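You operate a simulated robot arm through the tools that you are given. There is no shell and no other tool. Be economical: measure what you need, move in short steps, check, and stop when the job is done.

The job below is to be done with a simulated two-armed robot. You get a single attempt, and the scene is never put back.

TASK
Push the drawer of the pail bench shut. Push the door of the cabinet shut. Take the label card marked "lime" from the steel work table and put it on the pail bench. Put three of the label blocks from the steel work table on the box bench. Pick up the blue bottle with one hand, pass it to the other hand and put it on the steel work table. Do these in any order. Set down upright: label card, label block, blue bottle.

The check looks at the end state, three seconds after you hand in, the way a careful person would. Anything else that was tipped, shoved, dropped, spilled or broken makes it a failure.

THE ROBOT
Two 7-joint arms with two-finger parallel grippers on one trunk, on a base that drives. Base frame: it is fixed to the floor where the robot stands at the start and does not move with it; the origin is under the middle of the robot, x ahead of it, y to its left, z up. Readings come in mm, degrees, newtons and seconds.
The left shoulder is at the start at [20, 113, 997], the right one opposite. With the tool pointing down near the work surface each hand reaches from about 140 to 580 mm from the robot's upright axis, wherever it stands, measured 20 degrees to its own side. Places, roughly: blue bottle [-3250, 250, 1500]; box bench [-1000, 4500, 800]; door of the cabinet [200, 1400, 1100]; drawer of the pail bench [600, 0, 700]; label block [-2750, 0, 1000]; label card [-2750, 750, 1000]; pail bench [900, 0, 800]; steel work table [-3000, 700, 900]. Payload 1.57 kg a hand.
The TCP of each hand is the grasp point between the finger pads, 30 mm short of the fingertips. In the tool frame z runs along the fingers and y along their closing line. Largest opening 80 mm; finger width 17, thickness 12; the body of the gripper, 40 by 82 mm, starts 80 mm behind the TCP.
Orientation is told as [roll, pitch, yaw] about the base's x, y, z axes, in that order, counted from this pose: with the fingers straight down and closing along the base's y, the tool's x points along the base's -x, its y along +y and its z along -z.

THE INTERFACE
- The arms move only by the tool arm_command. It takes "left_rows", "right_rows" or both (then of equal length, played together; a hand with none holds still); each is a list of rows, each a list of 7 numbers: the shift along the tool's x, y, z in cm, then the turn, a rotation vector about the tool's x, y, z in degrees, then the closure, from 0 (fully open) to 1 (shut). In form: [[tx, ty, tz, ax, ay, az, jaw], ...]. A call has 1 to 8 rows; each row shifts and turns the commanded pose from where the row before left it, along the tool's axes as they then stand. Rows are played at 5 a second. More than 50 mm and 8.6 degrees between two rows, or a gripper value outside its range, and nothing of the call is played. A pose out of reach is approached as far as the arm can. The call stops where the force on the tool passes 40 N (or 10 N more than at its start, if that is more) or the arm is blocked; 0.2 s more then pass. The fingers move at their own pace (about 45 mm/s each) and stop on an object; they squeeze with about 21 N. The grip force told is the motor's: it shows also when the fingers shut on nothing. Time passes only in rows, and 0.2 s behind the last, so rows that do not move let the fingers close. The reply holds the time, the measured pose of the TCP, the force on the tool along the base axes, the opening and the grip force, in the units named above and with some noise, with the torque about the TCP (base axes, N m) and any sound that the robot's microphone picked up.
- Cameras (640 x 400 px; columns grow to the right, rows downward): "scene" is now at [97.6, 20.1, 1126.2]; the picture's right is [0.22, -0.97, 0.00], its down [-0.52, -0.12, -0.85] and it looks along [0.83, 0.19, -0.53] (base axes); focal length 214 px, centre (320, 200). "left" rides on the left gripper at [72, 7, -122] in its tool frame; the picture's right is [-0.09, 1.00, 0.00], its down [-0.84, -0.08, -0.54] and it looks along [-0.54, -0.05, 0.84] (tool axes); focal length 238 px, centre (320, 200). "right" rides on the right gripper at [72, -7, -122] in its tool frame; the picture's right is [0.09, 1.00, 0.00], its down [-0.84, 0.08, -0.54] and it looks along [-0.54, 0.05, 0.84] (tool axes); focal length 238 px, centre (320, 200). There is no depth. A picture from a camera that has moved, and an enlarged one, comes with that camera's place and axes in the base frame and with its lens.
- capture(camera): a new picture of that camera. No time passes.
- lift_body(by): slides the trunk up (or, below 0, down) by that many mm; the arms and the scene camera ride with it, the base frame stays. It gives what a move gives, with no picture.
- base_move(legs): drives the robot by 1 to 6 legs, each [ahead, left, turn to the left] in mm, mm and degrees, along the robot's own axes; the way and the turn of a leg run together, so that a leg with both is an arc; at most 1500 mm and 180 degrees a leg. The arms and the cameras ride along, it lands a little off, and it stops where it bumps. It gives what a move gives.
- aim_head(pan, tilt): turns the head with the scene camera to pan (to the left, within 80 degrees either way) and tilt (down, from -29 to 69), counted from straight ahead of the robot. It gives what a move gives.
- enlarge(camera, box): a new picture of the part [left, top, right, bottom] of that camera's present view, enlarged. No time passes.
- close_job(): hands the job in; it is judged then, once.

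Work in short steps. Places have to be worked out from the pictures, the camera data and where the tool is seen: move nearer, look again, correct. Check each grasp and each placing, and mend what went wrong. You have 196 turns and 172 pictures in all, those below and enlarged ones among them. Open the grippers and draw the arms clear of the work before you hand the job in, unless the task says otherwise; then end with one line.

The tools are called after "Request:" as a command line: name --argument value ..., lists and objects as JSON in quotes. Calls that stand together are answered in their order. arm_command: Moves the arms, as the interface text tells. Its arguments: {"type":"object","properties":{"left_rows":{"type":"array","items":{"type":"array","items":{"type":"number"}}},"right_rows":{"type":"array","items":{"type":"array","items":{"type":"number"}}}},"required":[]} The other tools are called the same way: lift_body (by) slides the trunk up or down; base_move (legs) drives the base; aim_head (pan, tilt) turns the head that bears the scene camera; capture (camera) takes a picture; enlarge (camera, box) takes an enlarged picture of a part of a camera's view; close_job () hands the job in.

At the start:

```text
clock: 0.0
left_position: [424.4, 357.0, 1076.6]
left_tcp_rot: [0.0, 0.0, -0.1]
left_force: [0.3, 0.6, -0.2]
left_moment: [-0.01, -0.02, 0.01]
left_grip_width: 80.0
left_finger_force: 0.1
right_position: [451.5, -98.2, 1043.9]
right_tcp_rot: [0.0, 0.0, 0.0]
right_force: [-0.5, 0.1, 0.0]
right_moment: [0.04, -0.02, -0.02]
right_grip_width: 79.9
right_finger_force: 0.1
trunk travel left (down, up): [-50.0, 520.0]
robot x, y, heading: [-2.0, -3.2, -0.0]
head pan, tilt: [12.9, 32.1]
```

scene: 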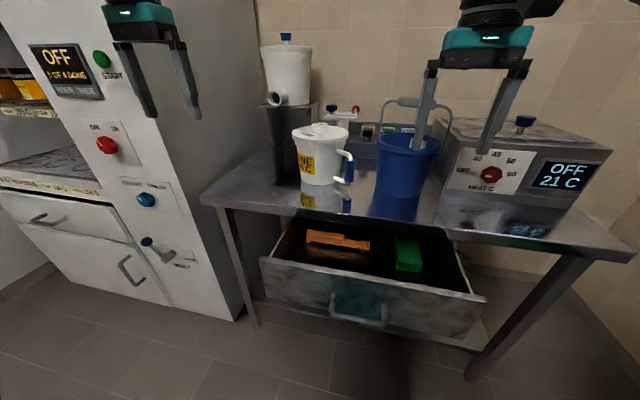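
right: 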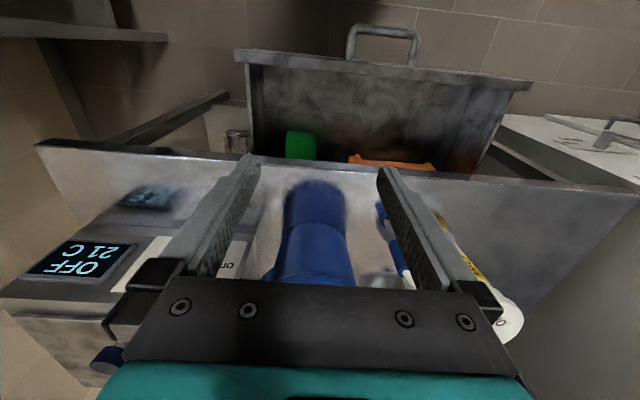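
left: 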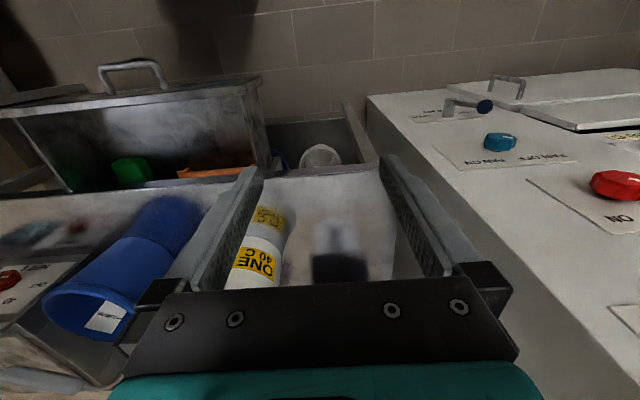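

The drawer stands open in front and the hands hang over the bench; I back off straight and look at the bench again.

Request:
base_move --legs '[[-300, 0, 0]]'

Request:
aim_head --pan 0 --tilt 30

Request:
capture --camera "scene"

Request:
aim_head --pan 70 --tilt 20

Request:
capture --camera "scene"

```text
clock: 2.0
left_position: [126.4, 355.9, 1076.8]
left_tcp_rot: [0.0, 0.0, -0.3]
left_force: [-0.2, 0.0, 0.0]
left_moment: [-0.01, -0.02, -0.01]
left_grip_width: 79.8
left_finger_force: 0.2
right_position: [150.5, -99.0, 1044.4]
right_tcp_rot: [0.0, 0.1, -0.2]
right_force: [0.4, 0.6, -0.6]
right_moment: [0.02, 0.02, 0.02]
right_grip_width: 80.1
right_finger_force: 0.0
trunk travel left (down, up): [-50.0, 520.0]
robot x, y, heading: [-298.9, -0.4, -0.3]
head pan, tilt: [12.9, 32.1]
```

```text
clock: 2.8
left_position: [128.1, 356.0, 1075.9]
left_tcp_rot: [0.0, 0.2, -0.2]
left_force: [-0.2, -0.1, 0.9]
left_moment: [0.04, 0.01, 0.0]
left_grip_width: 80.0
left_finger_force: 0.0
right_position: [151.5, -99.4, 1043.3]
right_tcp_rot: [0.0, -0.1, -0.1]
right_force: [0.6, 0.0, 0.2]
right_moment: [-0.03, 0.01, -0.01]
right_grip_width: 79.9
right_finger_force: 0.1
trunk travel left (down, up): [-50.0, 520.0]
robot x, y, heading: [-301.3, -0.1, -0.4]
head pan, tilt: [0.0, 30.0]
```

```text
168 pictures are left
camera scene: at [-199.3, 0.3, 1129.5], right [0.0, -1.0, 0.0], down [-0.5, 0.0, -0.87], along [0.87, 0.0, -0.5], focal length 214 px, centre (320, 200)
```

scene: 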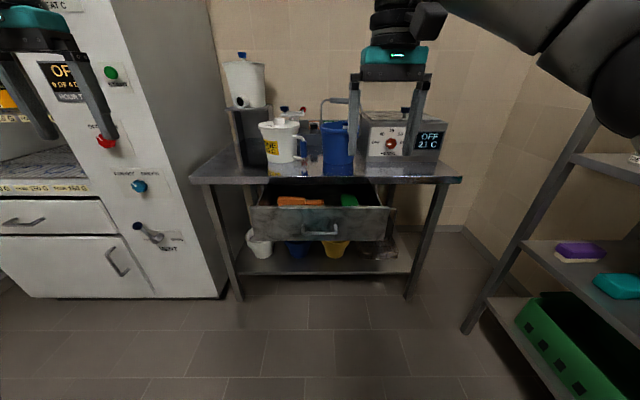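

```text
clock: 4.2
left_position: [125.5, 356.0, 1076.3]
left_tcp_rot: [0.0, 0.1, -0.2]
left_force: [0.9, -0.5, 0.2]
left_moment: [0.01, -0.02, -0.03]
left_grip_width: 79.9
left_finger_force: 0.0
right_position: [151.2, -99.9, 1043.0]
right_tcp_rot: [0.1, 0.0, -0.1]
right_force: [-0.7, -0.8, -0.2]
right_moment: [-0.01, 0.01, 0.02]
right_grip_width: 80.0
right_finger_force: 0.1
trunk travel left (down, up): [-50.0, 520.0]
robot x, y, heading: [-298.3, -0.8, -0.1]
head pan, tilt: [70.0, 20.0]
```

```text
167 pictures are left
camera scene: at [-257.4, 87.9, 1145.5], right [0.94, -0.35, 0.0], down [-0.12, -0.32, -0.94], along [0.33, 0.88, -0.34], focal length 214 px, centre (320, 200)
```

scene: 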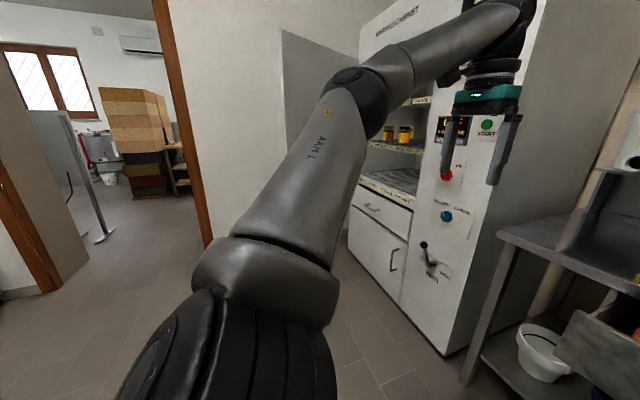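

The handle bar triangulates to about [354, 0, 708]. I lower the closed right hand to that height in free space, for pushing.

Request:
arm_command --right_rows '[[0, 1.4, 4.8, 0, 0, 0, 1], [0, 1.4, 4.8, 0, 0, 0, 1], [0, 1.4, 4.8, 0, 0, 0, 1], [0, 1.4, 4.8, 0, 0, 0, 1], [0, 1.4, 4.8, 0, 0, 0, 1], [0, 1.4, 4.8, 0, 0, 0, 1], [0, 1.4, 4.8, 0, 0, 0, 1]]'

Request:
arm_command --right_rows '[[0, 0, 0, 0, -8.5, 0, 1], [0, 0, 0, 0, -8.5, 0, 1], [0, 0, 0, 0, -8.5, 0, 1], [0, 0, 0, 0, -8.5, 0, 1], [0, 0, 0, 0, -8.5, 0, 1], [0, 0, 0, 0, -8.5, 0, 1]]'

Request:
aim_head --pan 0 --tilt 35

Request:
capture --camera "scene"

```text
clock: 5.8
left_position: [125.9, 354.9, 1077.3]
left_tcp_rot: [0.0, 0.1, -0.2]
left_force: [-0.3, -1.4, -0.9]
left_moment: [-0.01, 0.03, -0.01]
left_grip_width: 79.9
left_finger_force: 0.1
right_position: [150.6, -2.9, 705.6]
right_tcp_rot: [0.0, 0.1, -0.2]
right_force: [0.3, 0.1, -0.4]
right_moment: [0.03, -0.02, 0.02]
right_grip_width: 0.0
right_finger_force: 20.7
trunk travel left (down, up): [-50.0, 520.0]
robot x, y, heading: [-302.4, -1.6, -0.1]
head pan, tilt: [70.0, 20.0]
```

```text
clock: 7.2
left_position: [127.5, 356.1, 1076.8]
left_tcp_rot: [0.0, 0.0, -0.2]
left_force: [0.2, -0.1, -0.5]
left_moment: [0.04, -0.01, 0.01]
left_grip_width: 80.1
left_finger_force: 0.1
right_position: [150.5, -1.2, 708.0]
right_tcp_rot: [0.2, -51.1, -0.5]
right_force: [0.0, 0.7, -0.1]
right_moment: [0.01, 0.01, -0.02]
right_grip_width: 0.0
right_finger_force: 21.4
trunk travel left (down, up): [-50.0, 520.0]
robot x, y, heading: [-298.8, -0.4, -0.2]
head pan, tilt: [70.0, 20.0]
```

```text
clock: 8.6
left_position: [126.6, 356.0, 1077.5]
left_tcp_rot: [0.0, 0.0, -0.3]
left_force: [0.2, 0.5, 0.0]
left_moment: [0.0, 0.01, -0.01]
left_grip_width: 79.8
left_finger_force: 0.0
right_position: [152.5, -2.8, 709.0]
right_tcp_rot: [0.0, -50.9, -0.1]
right_force: [0.4, -0.3, 0.4]
right_moment: [0.01, 0.01, 0.02]
right_grip_width: 0.0
right_finger_force: 21.2
trunk travel left (down, up): [-50.0, 520.0]
robot x, y, heading: [-299.6, 2.7, -0.2]
head pan, tilt: [0.0, 35.0]
```

```text
166 pictures are left
camera scene: at [-201.6, 0.3, 1121.7], right [0.0, -1.0, 0.0], down [-0.57, 0.0, -0.82], along [0.82, 0.0, -0.57], focal length 214 px, centre (320, 200)
```

scene: 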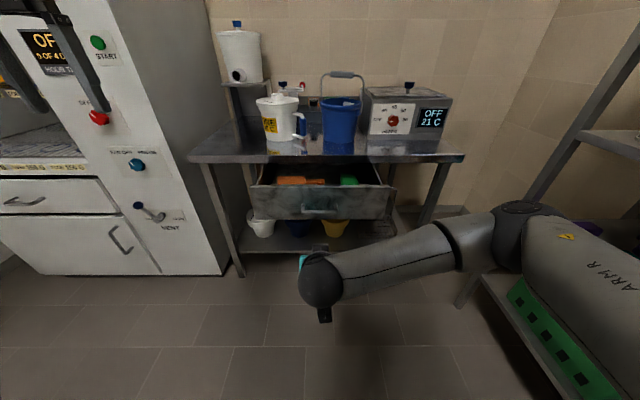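

Hand height is right (tip about z 690). I drive 140 mm ahead, then push along +x with the arm.

Request:
base_move --legs '[[140, 0, 0]]'

Request:
arm_command --right_rows '[[-2.52, 0, 3.1, 0, 0, 0, 1], [-2.52, 0, 3.1, 0, 0, 0, 1], [-2.52, 0, 3.1, 0, 0, 0, 1], [-2.52, 0, 3.1, 0, 0, 0, 1]]'

Request:
capture --camera "scene"

```text
clock: 10.0
left_position: [267.4, 357.2, 1076.3]
left_tcp_rot: [-0.1, 0.1, -0.1]
left_force: [0.3, 0.5, 0.2]
left_moment: [-0.02, 0.0, 0.01]
left_grip_width: 80.1
left_finger_force: 0.1
right_position: [294.3, -1.2, 707.6]
right_tcp_rot: [-0.1, -51.0, -0.1]
right_force: [0.1, 0.4, 0.7]
right_moment: [-0.02, 0.01, -0.01]
right_grip_width: 0.0
right_finger_force: 20.9
trunk travel left (down, up): [-50.0, 520.0]
robot x, y, heading: [-159.5, 0.7, 0.0]
head pan, tilt: [0.0, 35.0]
```

```text
clock: 11.0
left_position: [266.3, 356.6, 1076.3]
left_tcp_rot: [0.0, 0.0, -0.1]
left_force: [0.3, 0.0, 0.6]
left_moment: [0.01, -0.01, 0.02]
left_grip_width: 79.9
left_finger_force: 0.1
right_position: [455.6, -2.6, 707.8]
right_tcp_rot: [0.1, -51.1, -0.1]
right_force: [-0.2, 0.2, 0.9]
right_moment: [0.0, 0.0, -0.01]
right_grip_width: 0.0
right_finger_force: 21.2
trunk travel left (down, up): [-50.0, 520.0]
robot x, y, heading: [-156.7, -5.4, -0.2]
head pan, tilt: [0.0, 35.0]
```

```text
165 pictures are left
camera scene: at [-60.2, 0.0, 1121.7], right [0.0, -1.0, 0.0], down [-0.57, 0.0, -0.82], along [0.82, 0.0, -0.57], focal length 214 px, centre (320, 200)
```

scene: 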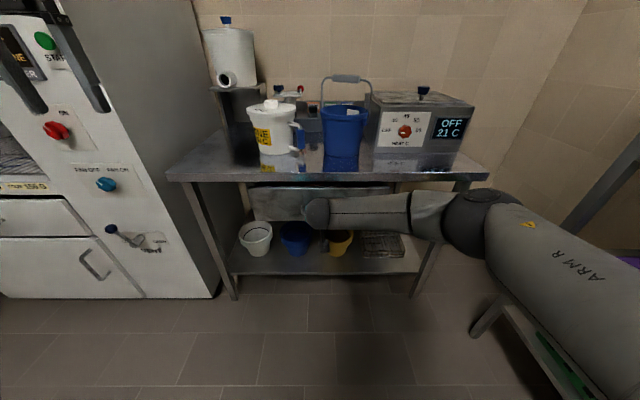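

The drawer moved in smoothly; I keep pushing in smaller steps until resistance.

Request:
arm_command --right_rows '[[-1.26, 0, 1.55, 0, 0, 0, 1], [-1.26, 0, 1.55, 0, 0, 0, 1], [-1.26, 0, 1.55, 0, 0, 0, 1], [-1.26, 0, 1.55, 0, 0, 0, 1], [-1.26, 0, 1.55, 0, 0, 0, 1], [-1.26, 0, 1.55, 0, 0, 0, 1]]'

Request:
capture --camera "right"

Request:
enlarge --camera "scene" --box '[160, 100, 500, 300]'

```text
clock: 11.6
left_position: [266.3, 356.3, 1076.2]
left_tcp_rot: [0.0, 0.0, 0.0]
left_force: [-0.2, 0.3, 0.3]
left_moment: [0.0, 0.0, 0.01]
left_grip_width: 80.0
left_finger_force: 0.1
right_position: [489.5, -3.4, 708.1]
right_tcp_rot: [0.0, -50.7, -0.1]
right_force: [-10.0, -1.4, 5.2]
right_moment: [-0.01, 0.03, 0.05]
right_grip_width: 0.2
right_finger_force: 20.8
trunk travel left (down, up): [-50.0, 520.0]
robot x, y, heading: [-160.6, 0.0, 0.0]
head pan, tilt: [0.0, 35.0]
stopped in row 3 (right hand): the force on the tool passed its limit at 100 N (the readings are from after the stop); the commanded pose is now the measured one
```

```text
164 pictures are left
camera right: at [350.7, -8.8, 731.3], right [-0.06, 1.0, -0.07], down [0.11, 0.08, 0.99], along [0.99, 0.05, -0.12], focal length 238 px, centre (320, 200)
```

right: 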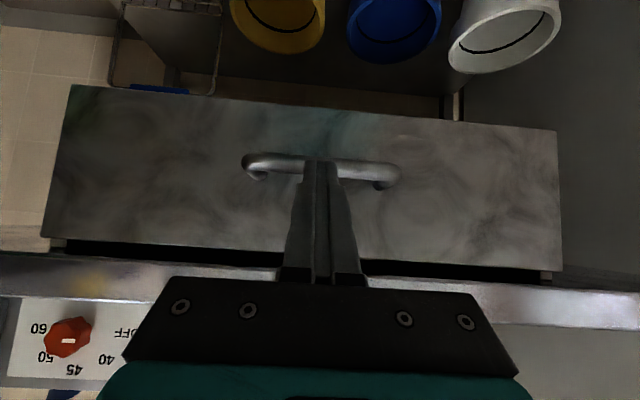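

```text
1.88 times, centred on (330, 200) of scene
camera zoom: at [-61.7, -0.4, 1121.9], right [0.0, -1.0, 0.0], down [-0.57, 0.0, -0.82], along [0.82, 0.0, -0.57], focal length 404 px, centre (301, 200)
```

zoom: 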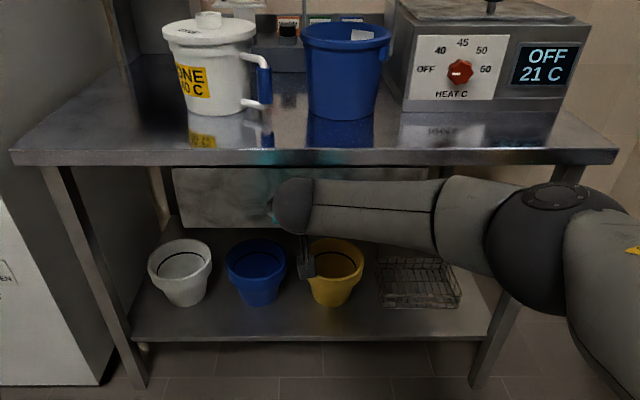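

The stop was hard (likely the drawer's end stop). I press once more gently to confirm it no longer moves.

Request:
arm_command --right_rows '[[-0.5, 0, 0.62, 0, 0, 0, 1], [-0.5, 0, 0.62, 0, 0, 0, 1], [-0.5, 0, 0.62, 0, 0, 0, 1]]'

Request:
arm_command --right_rows '[[2.52, 0, -3.1, 0, 0, 0, 1], [2.52, 0, -3.1, 0, 0, 0, 1], [2.52, 0, -3.1, 0, 0, 0, 1], [2.52, 0, -3.1, 0, 0, 0, 1], [2.52, 0, -3.1, 0, 0, 0, 1]]'

Request:
capture --camera "right"

Request:
capture --camera "scene"

```text
clock: 12.0
left_position: [264.4, 355.4, 1077.8]
left_tcp_rot: [0.0, 0.0, -0.2]
left_force: [-0.6, 0.0, 0.0]
left_moment: [0.01, 0.04, -0.01]
left_grip_width: 79.7
left_finger_force: 0.2
right_position: [490.7, -3.6, 707.8]
right_tcp_rot: [-0.2, -50.3, -0.1]
right_force: [-27.7, -5.7, 17.5]
right_moment: [-0.17, 0.14, 0.04]
right_grip_width: 0.0
right_finger_force: 20.9
trunk travel left (down, up): [-50.0, 520.0]
robot x, y, heading: [-163.0, -1.6, -0.3]
head pan, tilt: [0.0, 35.0]
stopped in row 1 (right hand): the force on the tool passed its limit at 48 N (the readings are from after the stop); the commanded pose is now the measured one
```

```text
clock: 13.2
left_position: [267.6, 355.5, 1074.9]
left_tcp_rot: [0.0, 0.0, -0.2]
left_force: [0.4, -0.2, 0.1]
left_moment: [0.03, -0.05, 0.0]
left_grip_width: 80.3
left_finger_force: 0.0
right_position: [294.4, -4.2, 706.4]
right_tcp_rot: [-0.2, -50.2, -0.2]
right_force: [0.0, 0.7, -0.6]
right_moment: [-0.04, -0.01, -0.02]
right_grip_width: 0.0
right_finger_force: 21.7
trunk travel left (down, up): [-50.0, 520.0]
robot x, y, heading: [-159.3, -3.2, -0.2]
head pan, tilt: [0.0, 35.0]
```

```text
162 pictures are left
camera right: at [154.3, -8.7, 731.2], right [-0.05, 1.0, -0.07], down [0.12, 0.08, 0.99], along [0.99, 0.04, -0.12], focal length 238 px, centre (320, 200)
```

right: 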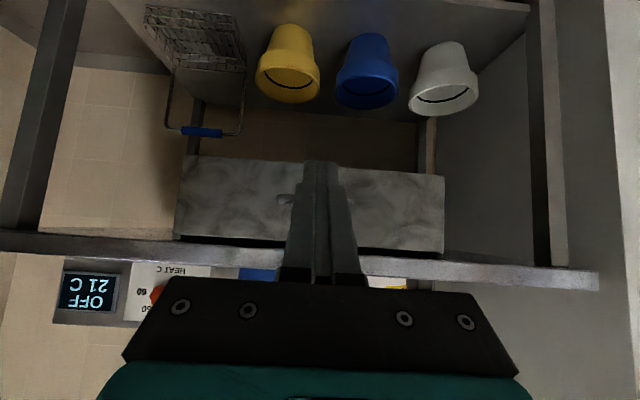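

```text
161 pictures are left
camera scene: at [-60.7, -0.4, 1121.7], right [0.0, -1.0, 0.0], down [-0.57, 0.0, -0.82], along [0.82, 0.0, -0.57], focal length 214 px, centre (320, 200)
```

scene: 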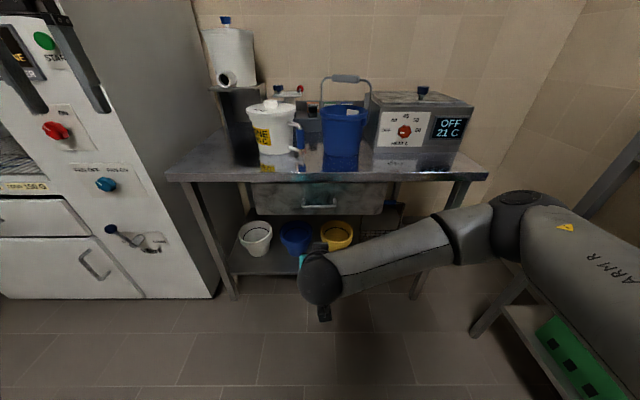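

Drawer is shut. Now I back off and look towards the cabinet and its door.

Request:
base_move --legs '[[-500, 0, 0], [0, 0, 60]]'

Request:
aim_head --pan 0 --tilt 15

Request:
capture --camera "scene"

```text
clock: 18.7
left_position: [-747.4, 547.1, 1076.7]
left_tcp_rot: [0.1, 0.2, 59.8]
left_force: [0.6, -0.6, -0.2]
left_moment: [0.0, -0.01, -0.02]
left_grip_width: 80.0
left_finger_force: 0.0
right_position: [-424.6, 392.7, 706.3]
right_tcp_rot: [-0.2, -50.0, 59.9]
right_force: [0.3, 0.0, -0.2]
right_moment: [0.03, 0.05, 0.01]
right_grip_width: 0.0
right_finger_force: 21.0
trunk travel left (down, up): [-50.0, 520.0]
robot x, y, heading: [-652.8, -0.0, 59.4]
head pan, tilt: [0.0, 35.0]
```

```text
clock: 19.5
left_position: [-746.4, 546.1, 1076.0]
left_tcp_rot: [0.0, 0.1, 59.7]
left_force: [0.3, 0.6, 0.3]
left_moment: [-0.01, 0.03, -0.01]
left_grip_width: 79.9
left_finger_force: 0.0
right_position: [-423.4, 391.2, 706.5]
right_tcp_rot: [-0.2, -50.1, 59.7]
right_force: [-0.4, 0.1, 0.3]
right_moment: [-0.04, -0.03, -0.01]
right_grip_width: 0.0
right_finger_force: 21.2
trunk travel left (down, up): [-50.0, 520.0]
robot x, y, heading: [-649.4, 0.8, 59.9]
head pan, tilt: [0.0, 15.0]
```

```text
160 pictures are left
camera scene: at [-600.1, 89.3, 1153.6], right [0.86, -0.5, 0.0], down [-0.13, -0.22, -0.97], along [0.49, 0.83, -0.26], focal length 214 px, centre (320, 200)
```

scene: 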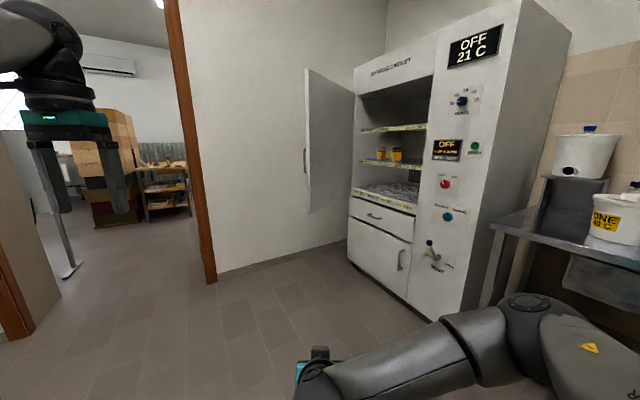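

The door is hinged on the cabinet's far left edge and sticks out towards me, so I must push its outer side. I enlarge to fix its geometry.

Request:
enlarge --camera "scene" --box '[200, 40, 456, 200]'

Request:
base_move --legs '[[0, 700, 0]]'

Request:
capture --camera "scene"

```text
2.50 times, centred on (328, 120) of scene
camera zoom: at [-600.1, 89.3, 1153.6], right [0.86, -0.5, 0.0], down [-0.13, -0.22, -0.97], along [0.49, 0.83, -0.26], focal length 536 px, centre (300, 400)
```

zoom: 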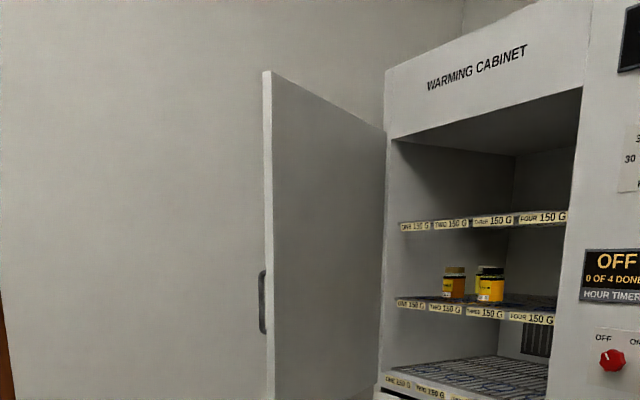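

```text
clock: 23.4
left_position: [-1348.1, 899.8, 1074.9]
left_tcp_rot: [0.1, 0.2, 59.6]
left_force: [0.5, 0.3, 1.3]
left_moment: [-0.02, 0.03, 0.0]
left_grip_width: 80.1
left_finger_force: 0.0
right_position: [-1023.0, 743.9, 707.0]
right_tcp_rot: [-0.2, -50.1, 59.7]
right_force: [-0.4, 0.1, -0.3]
right_moment: [0.01, 0.01, 0.0]
right_grip_width: 0.0
right_finger_force: 20.6
trunk travel left (down, up): [-50.0, 520.0]
robot x, y, heading: [-1251.5, 351.8, 59.3]
head pan, tilt: [0.0, 15.0]
```

```text
158 pictures are left
camera scene: at [-1201.9, 441.5, 1153.7], right [0.86, -0.51, 0.0], down [-0.13, -0.22, -0.97], along [0.49, 0.83, -0.26], focal length 214 px, centre (320, 200)
```

scene: 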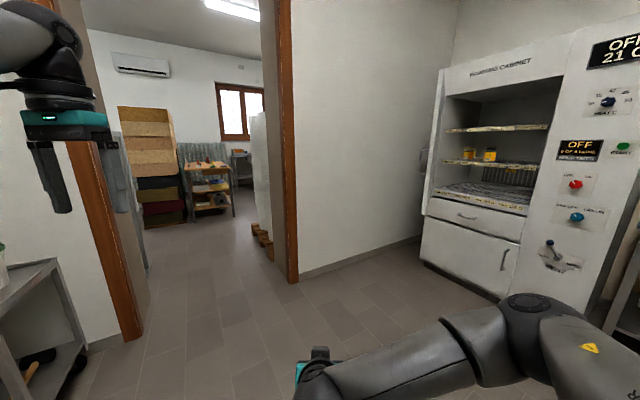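

I enlarge the door from here to see its edge and handle.

Request:
enlarge --camera "scene" --box '[370, 40, 530, 240]'

```text
2.00 times, centred on (450, 140) of scene
camera zoom: at [-1201.9, 441.5, 1153.7], right [0.86, -0.51, 0.0], down [-0.13, -0.22, -0.97], along [0.49, 0.83, -0.26], focal length 429 px, centre (60, 320)
```

zoom: 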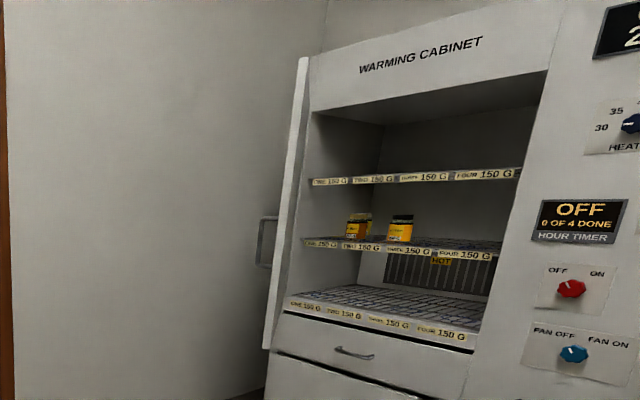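

Triangulated: door free edge about [-30, 1197], hinge about [590, 1555], z 727–1526, open about 60°. I ready the left hand (closed, fingers forward, z≈950) and tuck the right hand.

Request:
arm_command --left_rows '[[0, -3.3, 2.1, 0, 0, 0, 1], [0, -3.3, 2.1, 0, 0, 0, 1], [0, -3.3, 2.1, 0, 0, 0, 1], [0, -3.3, 2.1, 0, 0, 0, 1], [0, -3.3, 2.1, 0, 0, 0, 1], [0, -3.3, 2.1, 0, 0, 0, 1]]' --right_rows '[[2.1, -3.5, -2.6, 0, 0, 0, 1], [2.1, -3.5, -2.6, 0, 0, 0, 1], [2.1, -3.5, -2.6, 0, 0, 0, 1], [2.1, -3.5, -2.6, 0, 0, 0, 1], [2.1, -3.5, -2.6, 0, 0, 0, 1], [2.1, -3.5, -2.6, 0, 0, 0, 1]]'

Request:
arm_command --left_rows '[[0, 0, 0, 0, -8.5, 0, 1], [0, 0, 0, 0, -8.5, 0, 1], [0, 0, 0, 0, -8.5, 0, 1], [0, 0, 0, 0, -8.5, 0, 1], [0, 0, 0, 0, -8.5, 0, 1], [0, 0, 0, 0, -8.5, 0, 1], [0, 0, 0, 0, -8.5, 0, 1], [0, 0, 0, 0, -8.5, 0, 1]]'

Request:
base_move --legs '[[0, 0, -80], [387, 0, 0], [0, 900, 0]]'

Request:
capture --camera "scene"

```text
clock: 24.8
left_position: [-1176.4, 796.9, 949.3]
left_tcp_rot: [-0.1, 0.1, 59.7]
left_force: [-0.3, -0.2, 0.1]
left_moment: [0.02, -0.02, -0.02]
left_grip_width: 0.0
left_finger_force: 21.7
right_position: [-997.7, 593.1, 716.1]
right_tcp_rot: [-0.3, -50.1, 59.6]
right_force: [0.8, -0.8, -0.3]
right_moment: [0.02, 0.01, 0.03]
right_grip_width: 0.0
right_finger_force: 21.4
right hand out of reach, approached as far as the arm can: row 3, 4, 5, 6
trunk travel left (down, up): [-50.0, 520.0]
robot x, y, heading: [-1255.6, 350.5, 59.7]
head pan, tilt: [0.0, 15.0]
```

```text
clock: 26.6
left_position: [-1166.2, 811.2, 952.6]
left_tcp_rot: [-0.1, -67.9, 59.6]
left_force: [0.7, -0.1, 0.5]
left_moment: [-0.01, -0.04, -0.01]
left_grip_width: 0.0
left_finger_force: 21.6
left hand out of reach, approached as far as the arm can: row 8
right_position: [-997.3, 593.6, 717.9]
right_tcp_rot: [-0.5, -49.9, 59.7]
right_force: [0.1, -0.3, -0.3]
right_moment: [0.02, 0.01, 0.0]
right_grip_width: 0.1
right_finger_force: 20.7
trunk travel left (down, up): [-50.0, 520.0]
robot x, y, heading: [-1254.3, 354.6, 59.7]
head pan, tilt: [0.0, 15.0]
```

```text
clock: 36.9
left_position: [-90.3, 1047.4, 953.0]
left_tcp_rot: [0.0, -67.9, -22.3]
left_force: [0.2, 1.3, 0.2]
left_moment: [0.04, -0.01, 0.0]
left_grip_width: 0.0
left_finger_force: 20.7
right_position: [-282.6, 849.0, 717.8]
right_tcp_rot: [-0.3, -50.0, -22.2]
right_force: [-0.2, 0.9, -0.2]
right_moment: [0.04, 0.01, -0.03]
right_grip_width: 0.1
right_finger_force: 20.8
trunk travel left (down, up): [-50.0, 520.0]
robot x, y, heading: [-557.1, 1072.8, -22.3]
head pan, tilt: [0.0, 15.0]
```

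```text
156 pictures are left
camera scene: at [-461.1, 1028.5, 1153.7], right [-0.38, -0.93, 0.0], down [-0.24, 0.1, -0.97], along [0.89, -0.37, -0.26], focal length 214 px, centre (320, 200)
```

scene: 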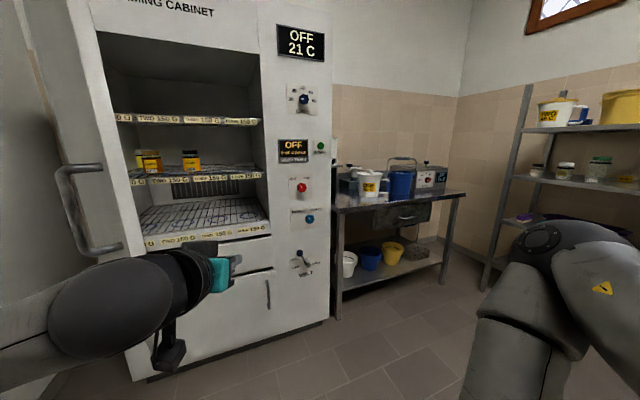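

The hand is beside the free edge; I back off, go left past the door's edge, then ahead on the outer side.

Request:
base_move --legs '[[-160, 0, 0], [0, 370, 0], [100, 0, 0]]'

Request:
capture --camera "scene"

Request:
capture --camera "left"

```text
clock: 41.0
left_position: [-5.2, 1407.7, 952.8]
left_tcp_rot: [0.0, -67.9, -23.0]
left_force: [0.1, 0.7, -0.2]
left_moment: [0.02, 0.04, 0.01]
left_grip_width: 0.3
left_finger_force: 20.9
right_position: [-200.1, 1212.0, 717.3]
right_tcp_rot: [-0.4, -50.0, -23.0]
right_force: [-1.4, -0.9, 0.0]
right_moment: [0.03, -0.01, 0.03]
right_grip_width: 0.0
right_finger_force: 20.8
trunk travel left (down, up): [-50.0, 520.0]
robot x, y, heading: [-470.4, 1432.5, -22.8]
head pan, tilt: [0.0, 15.0]
```

```text
155 pictures are left
camera scene: at [-376.3, 1394.9, 1153.7], right [-0.39, -0.92, 0.0], down [-0.24, 0.1, -0.97], along [0.89, -0.38, -0.26], focal length 214 px, centre (320, 200)
```

scene: 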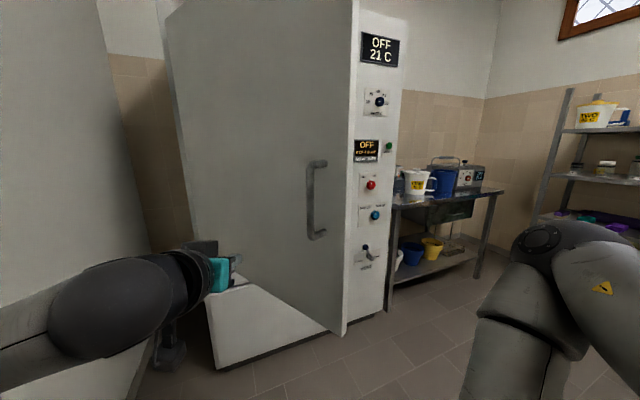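

```text
154 pictures are left
camera left: at [-131.7, 1469.4, 930.4], right [0.42, 0.9, 0.09], down [-0.2, 0.0, 0.98], along [0.88, -0.43, 0.18], focal length 238 px, centre (320, 200)
```

left: 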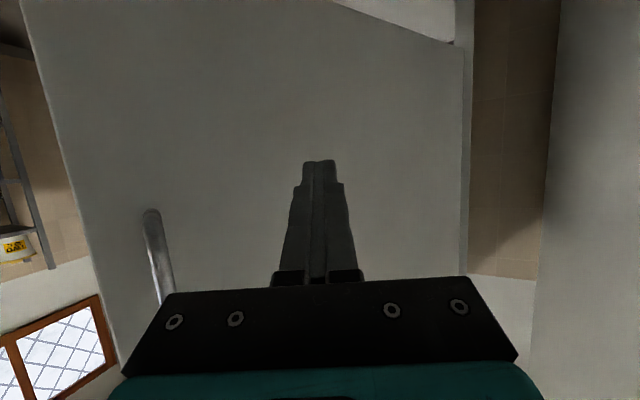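

I'm on the outer side with a clear shot. I push along the door's normal by driving diagonally a short way and check force.

Request:
base_move --legs '[[160, -120, 0]]'

Request:
capture --camera "scene"

```text
clock: 42.6
left_position: [95.2, 1238.9, 952.8]
left_tcp_rot: [0.0, -67.8, -22.9]
left_force: [0.0, 0.2, -1.2]
left_moment: [0.01, 0.01, 0.02]
left_grip_width: 0.1
left_finger_force: 21.8
right_position: [-99.6, 1041.9, 716.5]
right_tcp_rot: [-0.5, -50.0, -23.0]
right_force: [-0.6, 0.1, 0.6]
right_moment: [0.0, 0.01, 0.0]
right_grip_width: 0.0
right_finger_force: 21.2
trunk travel left (down, up): [-50.0, 520.0]
robot x, y, heading: [-371.3, 1262.5, -23.1]
head pan, tilt: [0.0, 15.0]
```

```text
153 pictures are left
camera scene: at [-275.5, 1224.6, 1153.7], right [-0.39, -0.92, 0.0], down [-0.24, 0.1, -0.97], along [0.89, -0.38, -0.26], focal length 214 px, centre (320, 200)
```

scene: 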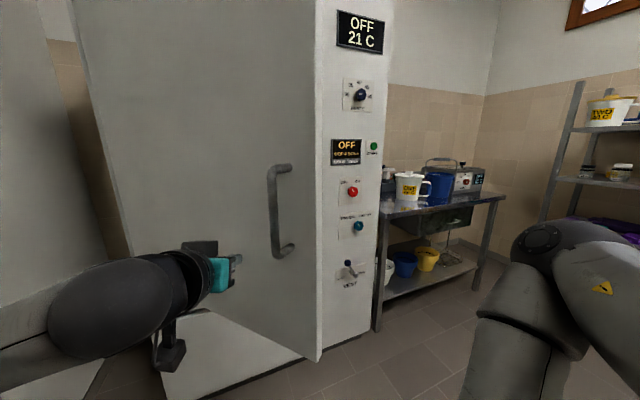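

The door is moving with the hand with negligible force. I continue along the arc.

Request:
base_move --legs '[[189, -64, 0], [160, -10, 0]]'

Request:
capture --camera "scene"

```text
clock: 45.3
left_position: [389.8, 1032.5, 953.2]
left_tcp_rot: [0.0, -67.9, -22.8]
left_force: [-0.2, 0.6, 0.6]
left_moment: [0.01, -0.02, -0.01]
left_grip_width: 0.2
left_finger_force: 20.9
right_position: [194.6, 835.9, 718.2]
right_tcp_rot: [-0.4, -49.9, -23.0]
right_force: [0.6, -1.0, -0.4]
right_moment: [-0.04, 0.01, 0.03]
right_grip_width: 0.0
right_finger_force: 21.4
trunk travel left (down, up): [-50.0, 520.0]
robot x, y, heading: [-77.2, 1058.7, -22.8]
head pan, tilt: [0.0, 15.0]
```

```text
152 pictures are left
camera scene: at [18.7, 1019.7, 1153.7], right [-0.39, -0.92, 0.0], down [-0.24, 0.1, -0.97], along [0.89, -0.38, -0.26], focal length 214 px, centre (320, 200)
```

scene: 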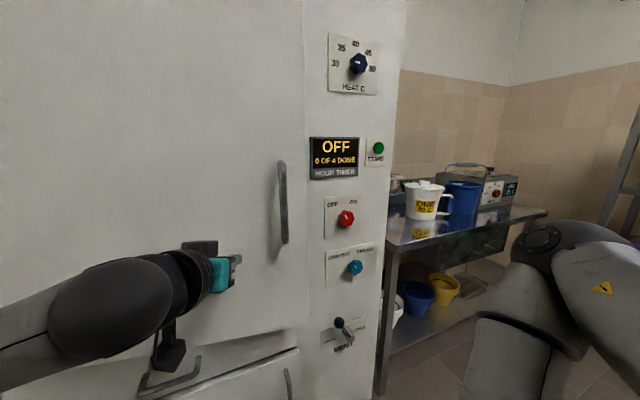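

Almost shut; I finish with the arm, pushing along +x in 2 cm steps until it resists.

Request:
arm_command --left_rows '[[-0.69, 0.78, 1.7, 0, 0, 0, 1], [-0.69, 0.78, 1.7, 0, 0, 0, 1], [-0.69, 0.78, 1.7, 0, 0, 0, 1], [-0.69, 0.78, 1.7, 0, 0, 0, 1], [-0.69, 0.78, 1.7, 0, 0, 0, 1], [-0.69, 0.78, 1.7, 0, 0, 0, 1], [-0.69, 0.78, 1.7, 0, 0, 0, 1], [-0.69, 0.78, 1.7, 0, 0, 0, 1]]'

Request:
capture --camera "scene"

```text
clock: 46.7
left_position: [497.0, 1034.1, 951.6]
left_tcp_rot: [-0.1, -67.7, -23.3]
left_force: [-18.2, 7.3, 2.5]
left_moment: [0.01, -0.01, 0.17]
left_grip_width: 0.0
left_finger_force: 21.1
right_position: [194.0, 837.8, 718.2]
right_tcp_rot: [-0.4, -50.2, -22.8]
right_force: [-0.5, 0.0, 0.0]
right_moment: [0.0, 0.01, 0.02]
right_grip_width: 0.0
right_finger_force: 21.1
trunk travel left (down, up): [-50.0, 520.0]
robot x, y, heading: [-78.2, 1058.8, -22.9]
head pan, tilt: [0.0, 15.0]
stopped in row 6 (left hand): the force on the tool passed its limit at 47 N (the readings are from after the stop); the commanded pose is now the measured one
```

```text
151 pictures are left
camera scene: at [15.9, 1021.2, 1154.0], right [-0.39, -0.92, 0.0], down [-0.24, 0.1, -0.97], along [0.89, -0.38, -0.26], focal length 214 px, centre (320, 200)
```

scene: 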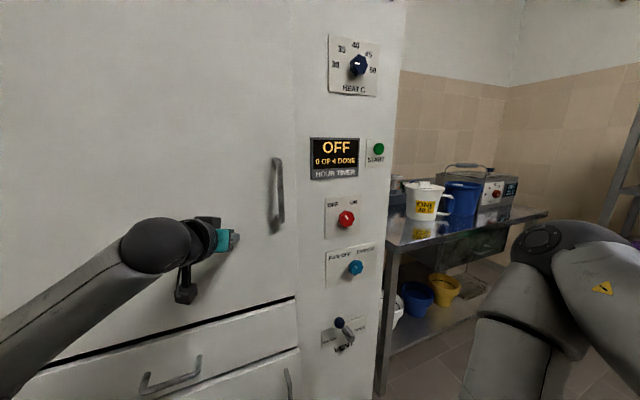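

It looks shut; one more press to confirm, then withdraw the hand straight back.

Request:
arm_command --left_rows '[[-0.35, 0.39, 0.85, 0, 0, 0, 1], [-0.35, 0.39, 0.85, 0, 0, 0, 1]]'

Request:
arm_command --left_rows '[[1.3, -1.4, -3.2, 0, 0, 0, 1], [1.3, -1.4, -3.2, 0, 0, 0, 1], [1.3, -1.4, -3.2, 0, 0, 0, 1]]'

Request:
base_move --legs '[[-500, 0, 0]]'

Request:
capture --camera "scene"

```text
clock: 47.0
left_position: [495.4, 1034.4, 951.6]
left_tcp_rot: [0.0, -67.3, -23.5]
left_force: [-23.0, 8.8, 4.3]
left_moment: [0.01, -0.02, 0.23]
left_grip_width: 0.0
left_finger_force: 20.3
right_position: [193.6, 838.1, 717.9]
right_tcp_rot: [-0.3, -50.2, -22.8]
right_force: [0.7, 0.2, 0.6]
right_moment: [-0.02, 0.0, 0.0]
right_grip_width: 0.0
right_finger_force: 21.0
trunk travel left (down, up): [-50.0, 520.0]
robot x, y, heading: [-74.3, 1063.4, -22.7]
head pan, tilt: [0.0, 15.0]
stopped in row 1 (left hand): the force on the tool passed its limit at 49 N (the readings are from after the stop); the commanded pose is now the measured one
```

```text
clock: 47.8
left_position: [388.3, 1036.7, 950.9]
left_tcp_rot: [-0.2, -67.1, -23.3]
left_force: [0.9, -0.7, 1.3]
left_moment: [0.01, -0.06, 0.02]
left_grip_width: 0.0
left_finger_force: 21.2
right_position: [195.3, 837.0, 716.1]
right_tcp_rot: [-0.3, -50.0, -22.8]
right_force: [0.7, 0.4, 0.1]
right_moment: [0.04, 0.03, -0.01]
right_grip_width: 0.0
right_finger_force: 21.3
trunk travel left (down, up): [-50.0, 520.0]
robot x, y, heading: [-80.3, 1059.3, -22.8]
head pan, tilt: [0.0, 15.0]
```

```text
clock: 50.7
left_position: [-66.8, 1226.2, 950.3]
left_tcp_rot: [0.0, -67.2, -24.3]
left_force: [-0.2, -0.3, -0.5]
left_moment: [0.01, -0.01, -0.01]
left_grip_width: 0.0
left_finger_force: 21.2
right_position: [-263.3, 1028.8, 717.1]
right_tcp_rot: [-0.3, -50.0, -23.5]
right_force: [0.1, 0.4, -0.1]
right_moment: [-0.02, 0.02, -0.02]
right_grip_width: 0.0
right_finger_force: 20.8
trunk travel left (down, up): [-50.0, 520.0]
robot x, y, heading: [-535.3, 1256.0, -23.6]
head pan, tilt: [0.0, 15.0]
```

```text
150 pictures are left
camera scene: at [-438.7, 1214.6, 1153.7], right [-0.4, -0.92, 0.0], down [-0.24, 0.1, -0.97], along [0.89, -0.39, -0.26], focal length 214 px, centre (320, 200)
```

scene: 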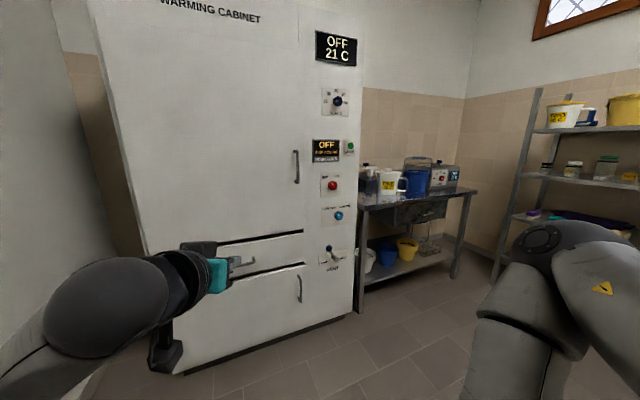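

Door is shut. I bring both hands back to pointing down, opened, then turn around to look at the steel work table.

Request:
arm_command --left_rows '[[0, 0, 0, 0, 8.4, 0, 0], [0, 0, 0, 0, 8.4, 0, 0], [0, 0, 0, 0, 8.4, 0, 0], [0, 0, 0, 0, 8.4, 0, 0], [0, 0, 0, 0, 8.4, 0, 0], [0, 0, 0, 0, 8.4, 0, 0], [0, 0, 0, 0, 8.4, 0, 0], [0, 0, 0, 0, 8.4, 0, 0]]' --right_rows '[[0, 0, 0, 0, 6.25, 0, 0], [0, 0, 0, 0, 6.25, 0, 0], [0, 0, 0, 0, 6.25, 0, 0], [0, 0, 0, 0, 6.25, 0, 0], [0, 0, 0, 0, 6.25, 0, 0], [0, 0, 0, 0, 6.25, 0, 0], [0, 0, 0, 0, 6.25, 0, 0], [0, 0, 0, 0, 6.25, 0, 0]]'

Request:
base_move --legs '[[0, 0, -157]]'

Request:
capture --camera "scene"

```text
clock: 52.5
left_position: [-68.3, 1226.8, 949.9]
left_tcp_rot: [0.0, 0.2, -24.2]
left_force: [0.1, 0.0, -0.8]
left_moment: [0.06, 0.0, 0.01]
left_grip_width: 79.9
left_finger_force: 0.0
right_position: [-263.2, 1029.2, 717.5]
right_tcp_rot: [-0.2, 0.0, -23.8]
right_force: [-0.1, -0.9, -0.1]
right_moment: [-0.02, 0.01, 0.01]
right_grip_width: 79.8
right_finger_force: 0.1
trunk travel left (down, up): [-50.0, 520.0]
robot x, y, heading: [-533.0, 1255.9, -23.5]
head pan, tilt: [0.0, 15.0]
```

```text
clock: 59.3
left_position: [-968.9, 1088.0, 950.4]
left_tcp_rot: [0.0, 0.1, -179.6]
left_force: [-0.3, 0.8, 1.0]
left_moment: [-0.01, 0.0, -0.03]
left_grip_width: 80.2
left_finger_force: 0.0
right_position: [-873.3, 1347.9, 715.8]
right_tcp_rot: [-0.2, 0.0, -179.0]
right_force: [0.2, 0.4, 0.8]
right_moment: [-0.01, 0.01, 0.02]
right_grip_width: 79.9
right_finger_force: 0.1
trunk travel left (down, up): [-50.0, 520.0]
robot x, y, heading: [-535.1, 1249.8, -178.9]
head pan, tilt: [0.0, 15.0]
```

```text
149 pictures are left
camera scene: at [-636.8, 1253.9, 1153.7], right [-0.02, 1.0, 0.0], down [0.26, 0.01, -0.97], along [-0.97, -0.02, -0.26], focal length 214 px, centre (320, 200)
```

scene: 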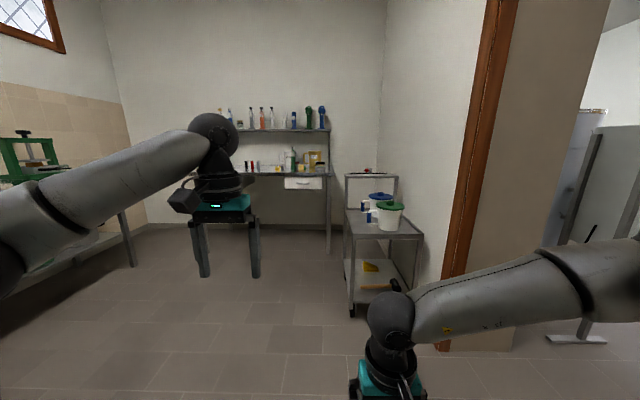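

The steel work table is at the far wall with a bottle shelf above it. I drive towards about [-1900, 700] and look.

Request:
base_move --legs '[[0, 550, -1], [1350, 0, 0]]'

Request:
aim_head --pan 0 --tilt 10

Request:
capture --camera "scene"

```text
clock: 68.7
left_position: [-2299.2, 539.7, 951.0]
left_tcp_rot: [0.0, 0.0, 179.7]
left_force: [0.1, 1.2, 0.2]
left_moment: [-0.02, -0.02, -0.02]
left_grip_width: 80.0
left_finger_force: 0.0
right_position: [-2200.5, 798.6, 717.3]
right_tcp_rot: [-0.1, 0.1, -179.9]
right_force: [0.7, -0.5, 1.1]
right_moment: [-0.03, -0.01, -0.01]
right_grip_width: 80.0
right_finger_force: 0.1
trunk travel left (down, up): [-50.0, 520.0]
robot x, y, heading: [-1860.4, 705.8, -179.7]
head pan, tilt: [0.0, 15.0]
```

```text
clock: 69.4
left_position: [-2300.0, 540.9, 951.4]
left_tcp_rot: [0.0, 0.1, 179.6]
left_force: [-0.3, 0.9, -0.1]
left_moment: [0.04, -0.01, -0.01]
left_grip_width: 79.9
left_finger_force: 0.0
right_position: [-2199.9, 799.3, 717.6]
right_tcp_rot: [-0.2, 0.1, -179.9]
right_force: [-0.2, -0.1, 0.1]
right_moment: [0.01, 0.0, 0.03]
right_grip_width: 80.0
right_finger_force: 0.2
trunk travel left (down, up): [-50.0, 520.0]
robot x, y, heading: [-1862.4, 702.6, -179.6]
head pan, tilt: [0.0, 10.0]
```

```text
148 pictures are left
camera scene: at [-1964.8, 702.0, 1161.8], right [-0.01, 1.0, 0.0], down [0.17, 0.0, -0.98], along [-0.98, -0.01, -0.17], focal length 214 px, centre (320, 200)
```

scene: 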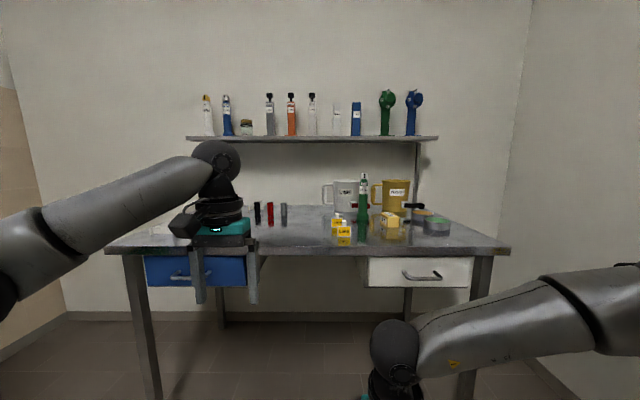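

Blue bottle at the shelf's left seems the one at (227,115). I zoom in on shelf and table.

Request:
enlarge --camera "scene" --box '[180, 80, 340, 180]'

Request:
enlarge --camera "scene" --box '[310, 160, 470, 260]'

Request:
enlarge --camera "scene" --box '[110, 180, 310, 280]'

```text
4.00 times, centred on (260, 130) of scene
camera zoom: at [-1964.8, 702.0, 1161.8], right [-0.01, 1.0, 0.0], down [0.17, 0.0, -0.98], along [-0.98, -0.01, -0.17], focal length 858 px, centre (560, 480)
```

zoom: 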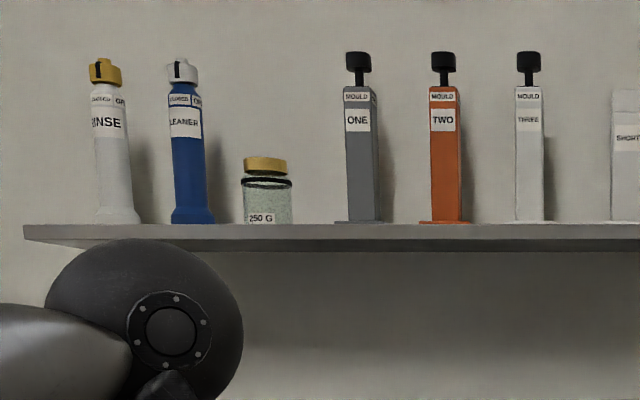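

```text
4.00 times, centred on (390, 210) of scene
camera zoom: at [-1964.8, 702.0, 1161.8], right [-0.01, 1.0, 0.0], down [0.17, 0.0, -0.98], along [-0.98, -0.01, -0.17], focal length 858 px, centre (40, 160)
```

zoom: 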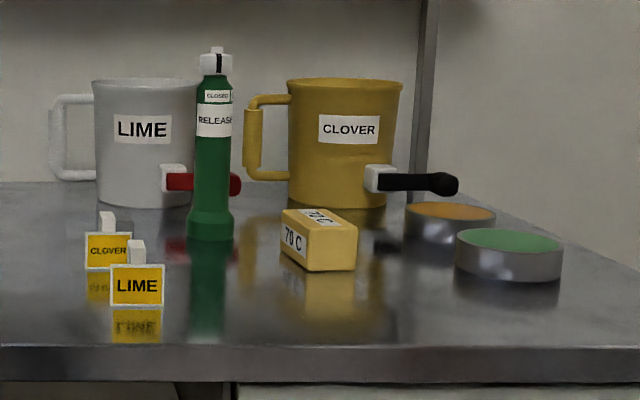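

```text
3.20 times, centred on (210, 230) of scene
camera zoom: at [-1964.8, 702.0, 1161.8], right [-0.01, 1.0, 0.0], down [0.17, 0.0, -0.98], along [-0.98, -0.01, -0.17], focal length 686 px, centre (672, 104)
```

zoom: 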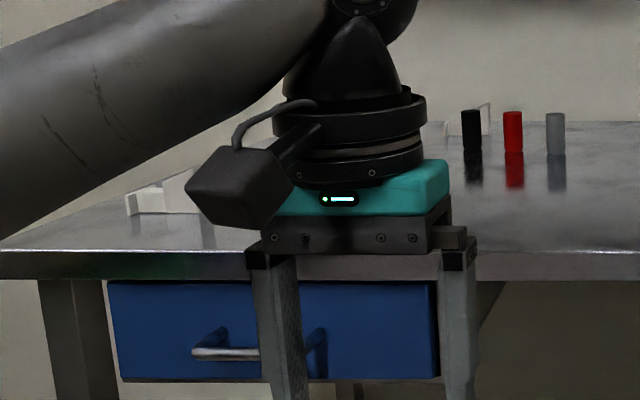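

LIME card is at about [-2714, 783] on the table. Now I raise the trunk and shift left for a look at the label blocks.

Request:
lift_body --by 350

Request:
base_move --legs '[[0, 300, 0]]'

Request:
aim_head --pan 10 --tilt 38

Request:
capture --camera "scene"

```text
clock: 72.8
left_position: [-2300.1, 541.8, 1300.1]
left_tcp_rot: [0.0, 0.0, 179.7]
left_force: [0.7, 0.0, 0.6]
left_moment: [0.0, 0.04, -0.01]
left_grip_width: 80.0
left_finger_force: 0.1
right_position: [-2200.2, 799.9, 1066.3]
right_tcp_rot: [-0.2, 0.0, -179.9]
right_force: [-0.7, 0.0, 0.0]
right_moment: [-0.01, 0.03, -0.01]
right_grip_width: 80.2
right_finger_force: 0.1
trunk travel left (down, up): [-400.0, 170.0]
robot x, y, heading: [-1860.5, 700.9, -179.7]
head pan, tilt: [0.0, 10.0]
```

```text
clock: 74.8
left_position: [-2297.6, 244.1, 1300.7]
left_tcp_rot: [0.0, 0.0, 179.6]
left_force: [0.6, 0.2, 0.1]
left_moment: [0.01, -0.02, -0.02]
left_grip_width: 80.3
left_finger_force: 0.1
right_position: [-2198.9, 501.7, 1066.6]
right_tcp_rot: [-0.2, 0.0, -180.0]
right_force: [0.1, -0.2, -0.2]
right_moment: [0.0, -0.01, 0.01]
right_grip_width: 79.8
right_finger_force: 0.1
trunk travel left (down, up): [-400.0, 170.0]
robot x, y, heading: [-1859.6, 403.5, -180.1]
head pan, tilt: [0.0, 10.0]
```

```text
clock: 75.8
left_position: [-2298.2, 242.9, 1301.1]
left_tcp_rot: [0.1, -0.1, 179.6]
left_force: [0.5, 0.1, -0.5]
left_moment: [0.04, 0.01, 0.01]
left_grip_width: 79.9
left_finger_force: 0.1
right_position: [-2198.5, 501.7, 1068.1]
right_tcp_rot: [-0.2, 0.1, -180.0]
right_force: [0.4, 0.1, -0.4]
right_moment: [-0.04, -0.03, 0.02]
right_grip_width: 80.1
right_finger_force: 0.1
trunk travel left (down, up): [-400.0, 170.0]
robot x, y, heading: [-1858.9, 405.0, -179.8]
head pan, tilt: [10.0, 38.0]
```

```text
144 pictures are left
camera scene: at [-1955.2, 389.1, 1467.2], right [-0.18, 0.98, 0.0], down [0.61, 0.11, -0.79], along [-0.78, -0.14, -0.62], focal length 214 px, centre (320, 200)
```

scene: 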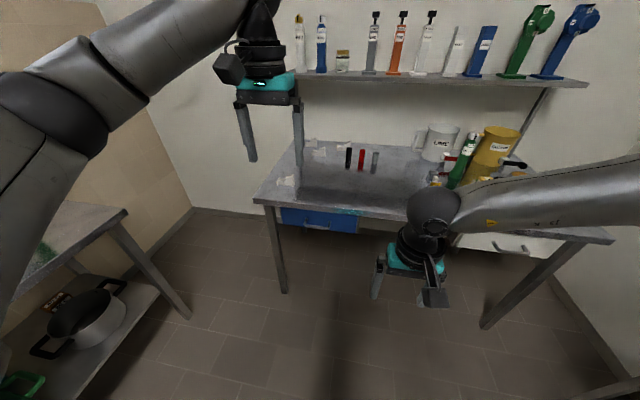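

The blocks appear near the left end of the table; I zoom in there.

Request:
enlarge --camera "scene" --box '[250, 125, 410, 225]'

```text
4.00 times, centred on (330, 175) of scene
camera zoom: at [-1955.2, 389.1, 1467.2], right [-0.18, 0.98, 0.0], down [0.61, 0.11, -0.79], along [-0.78, -0.14, -0.62], focal length 858 px, centre (280, 300)
```

zoom: 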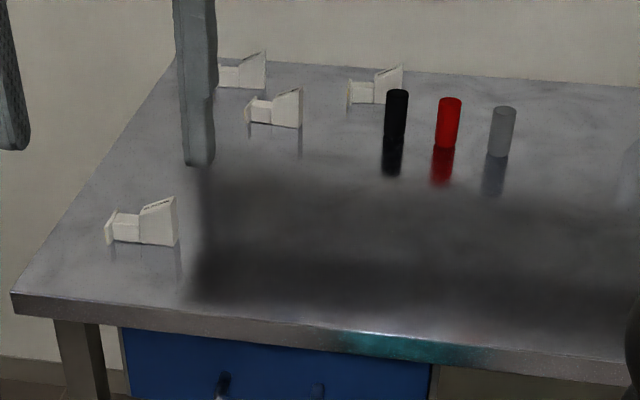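

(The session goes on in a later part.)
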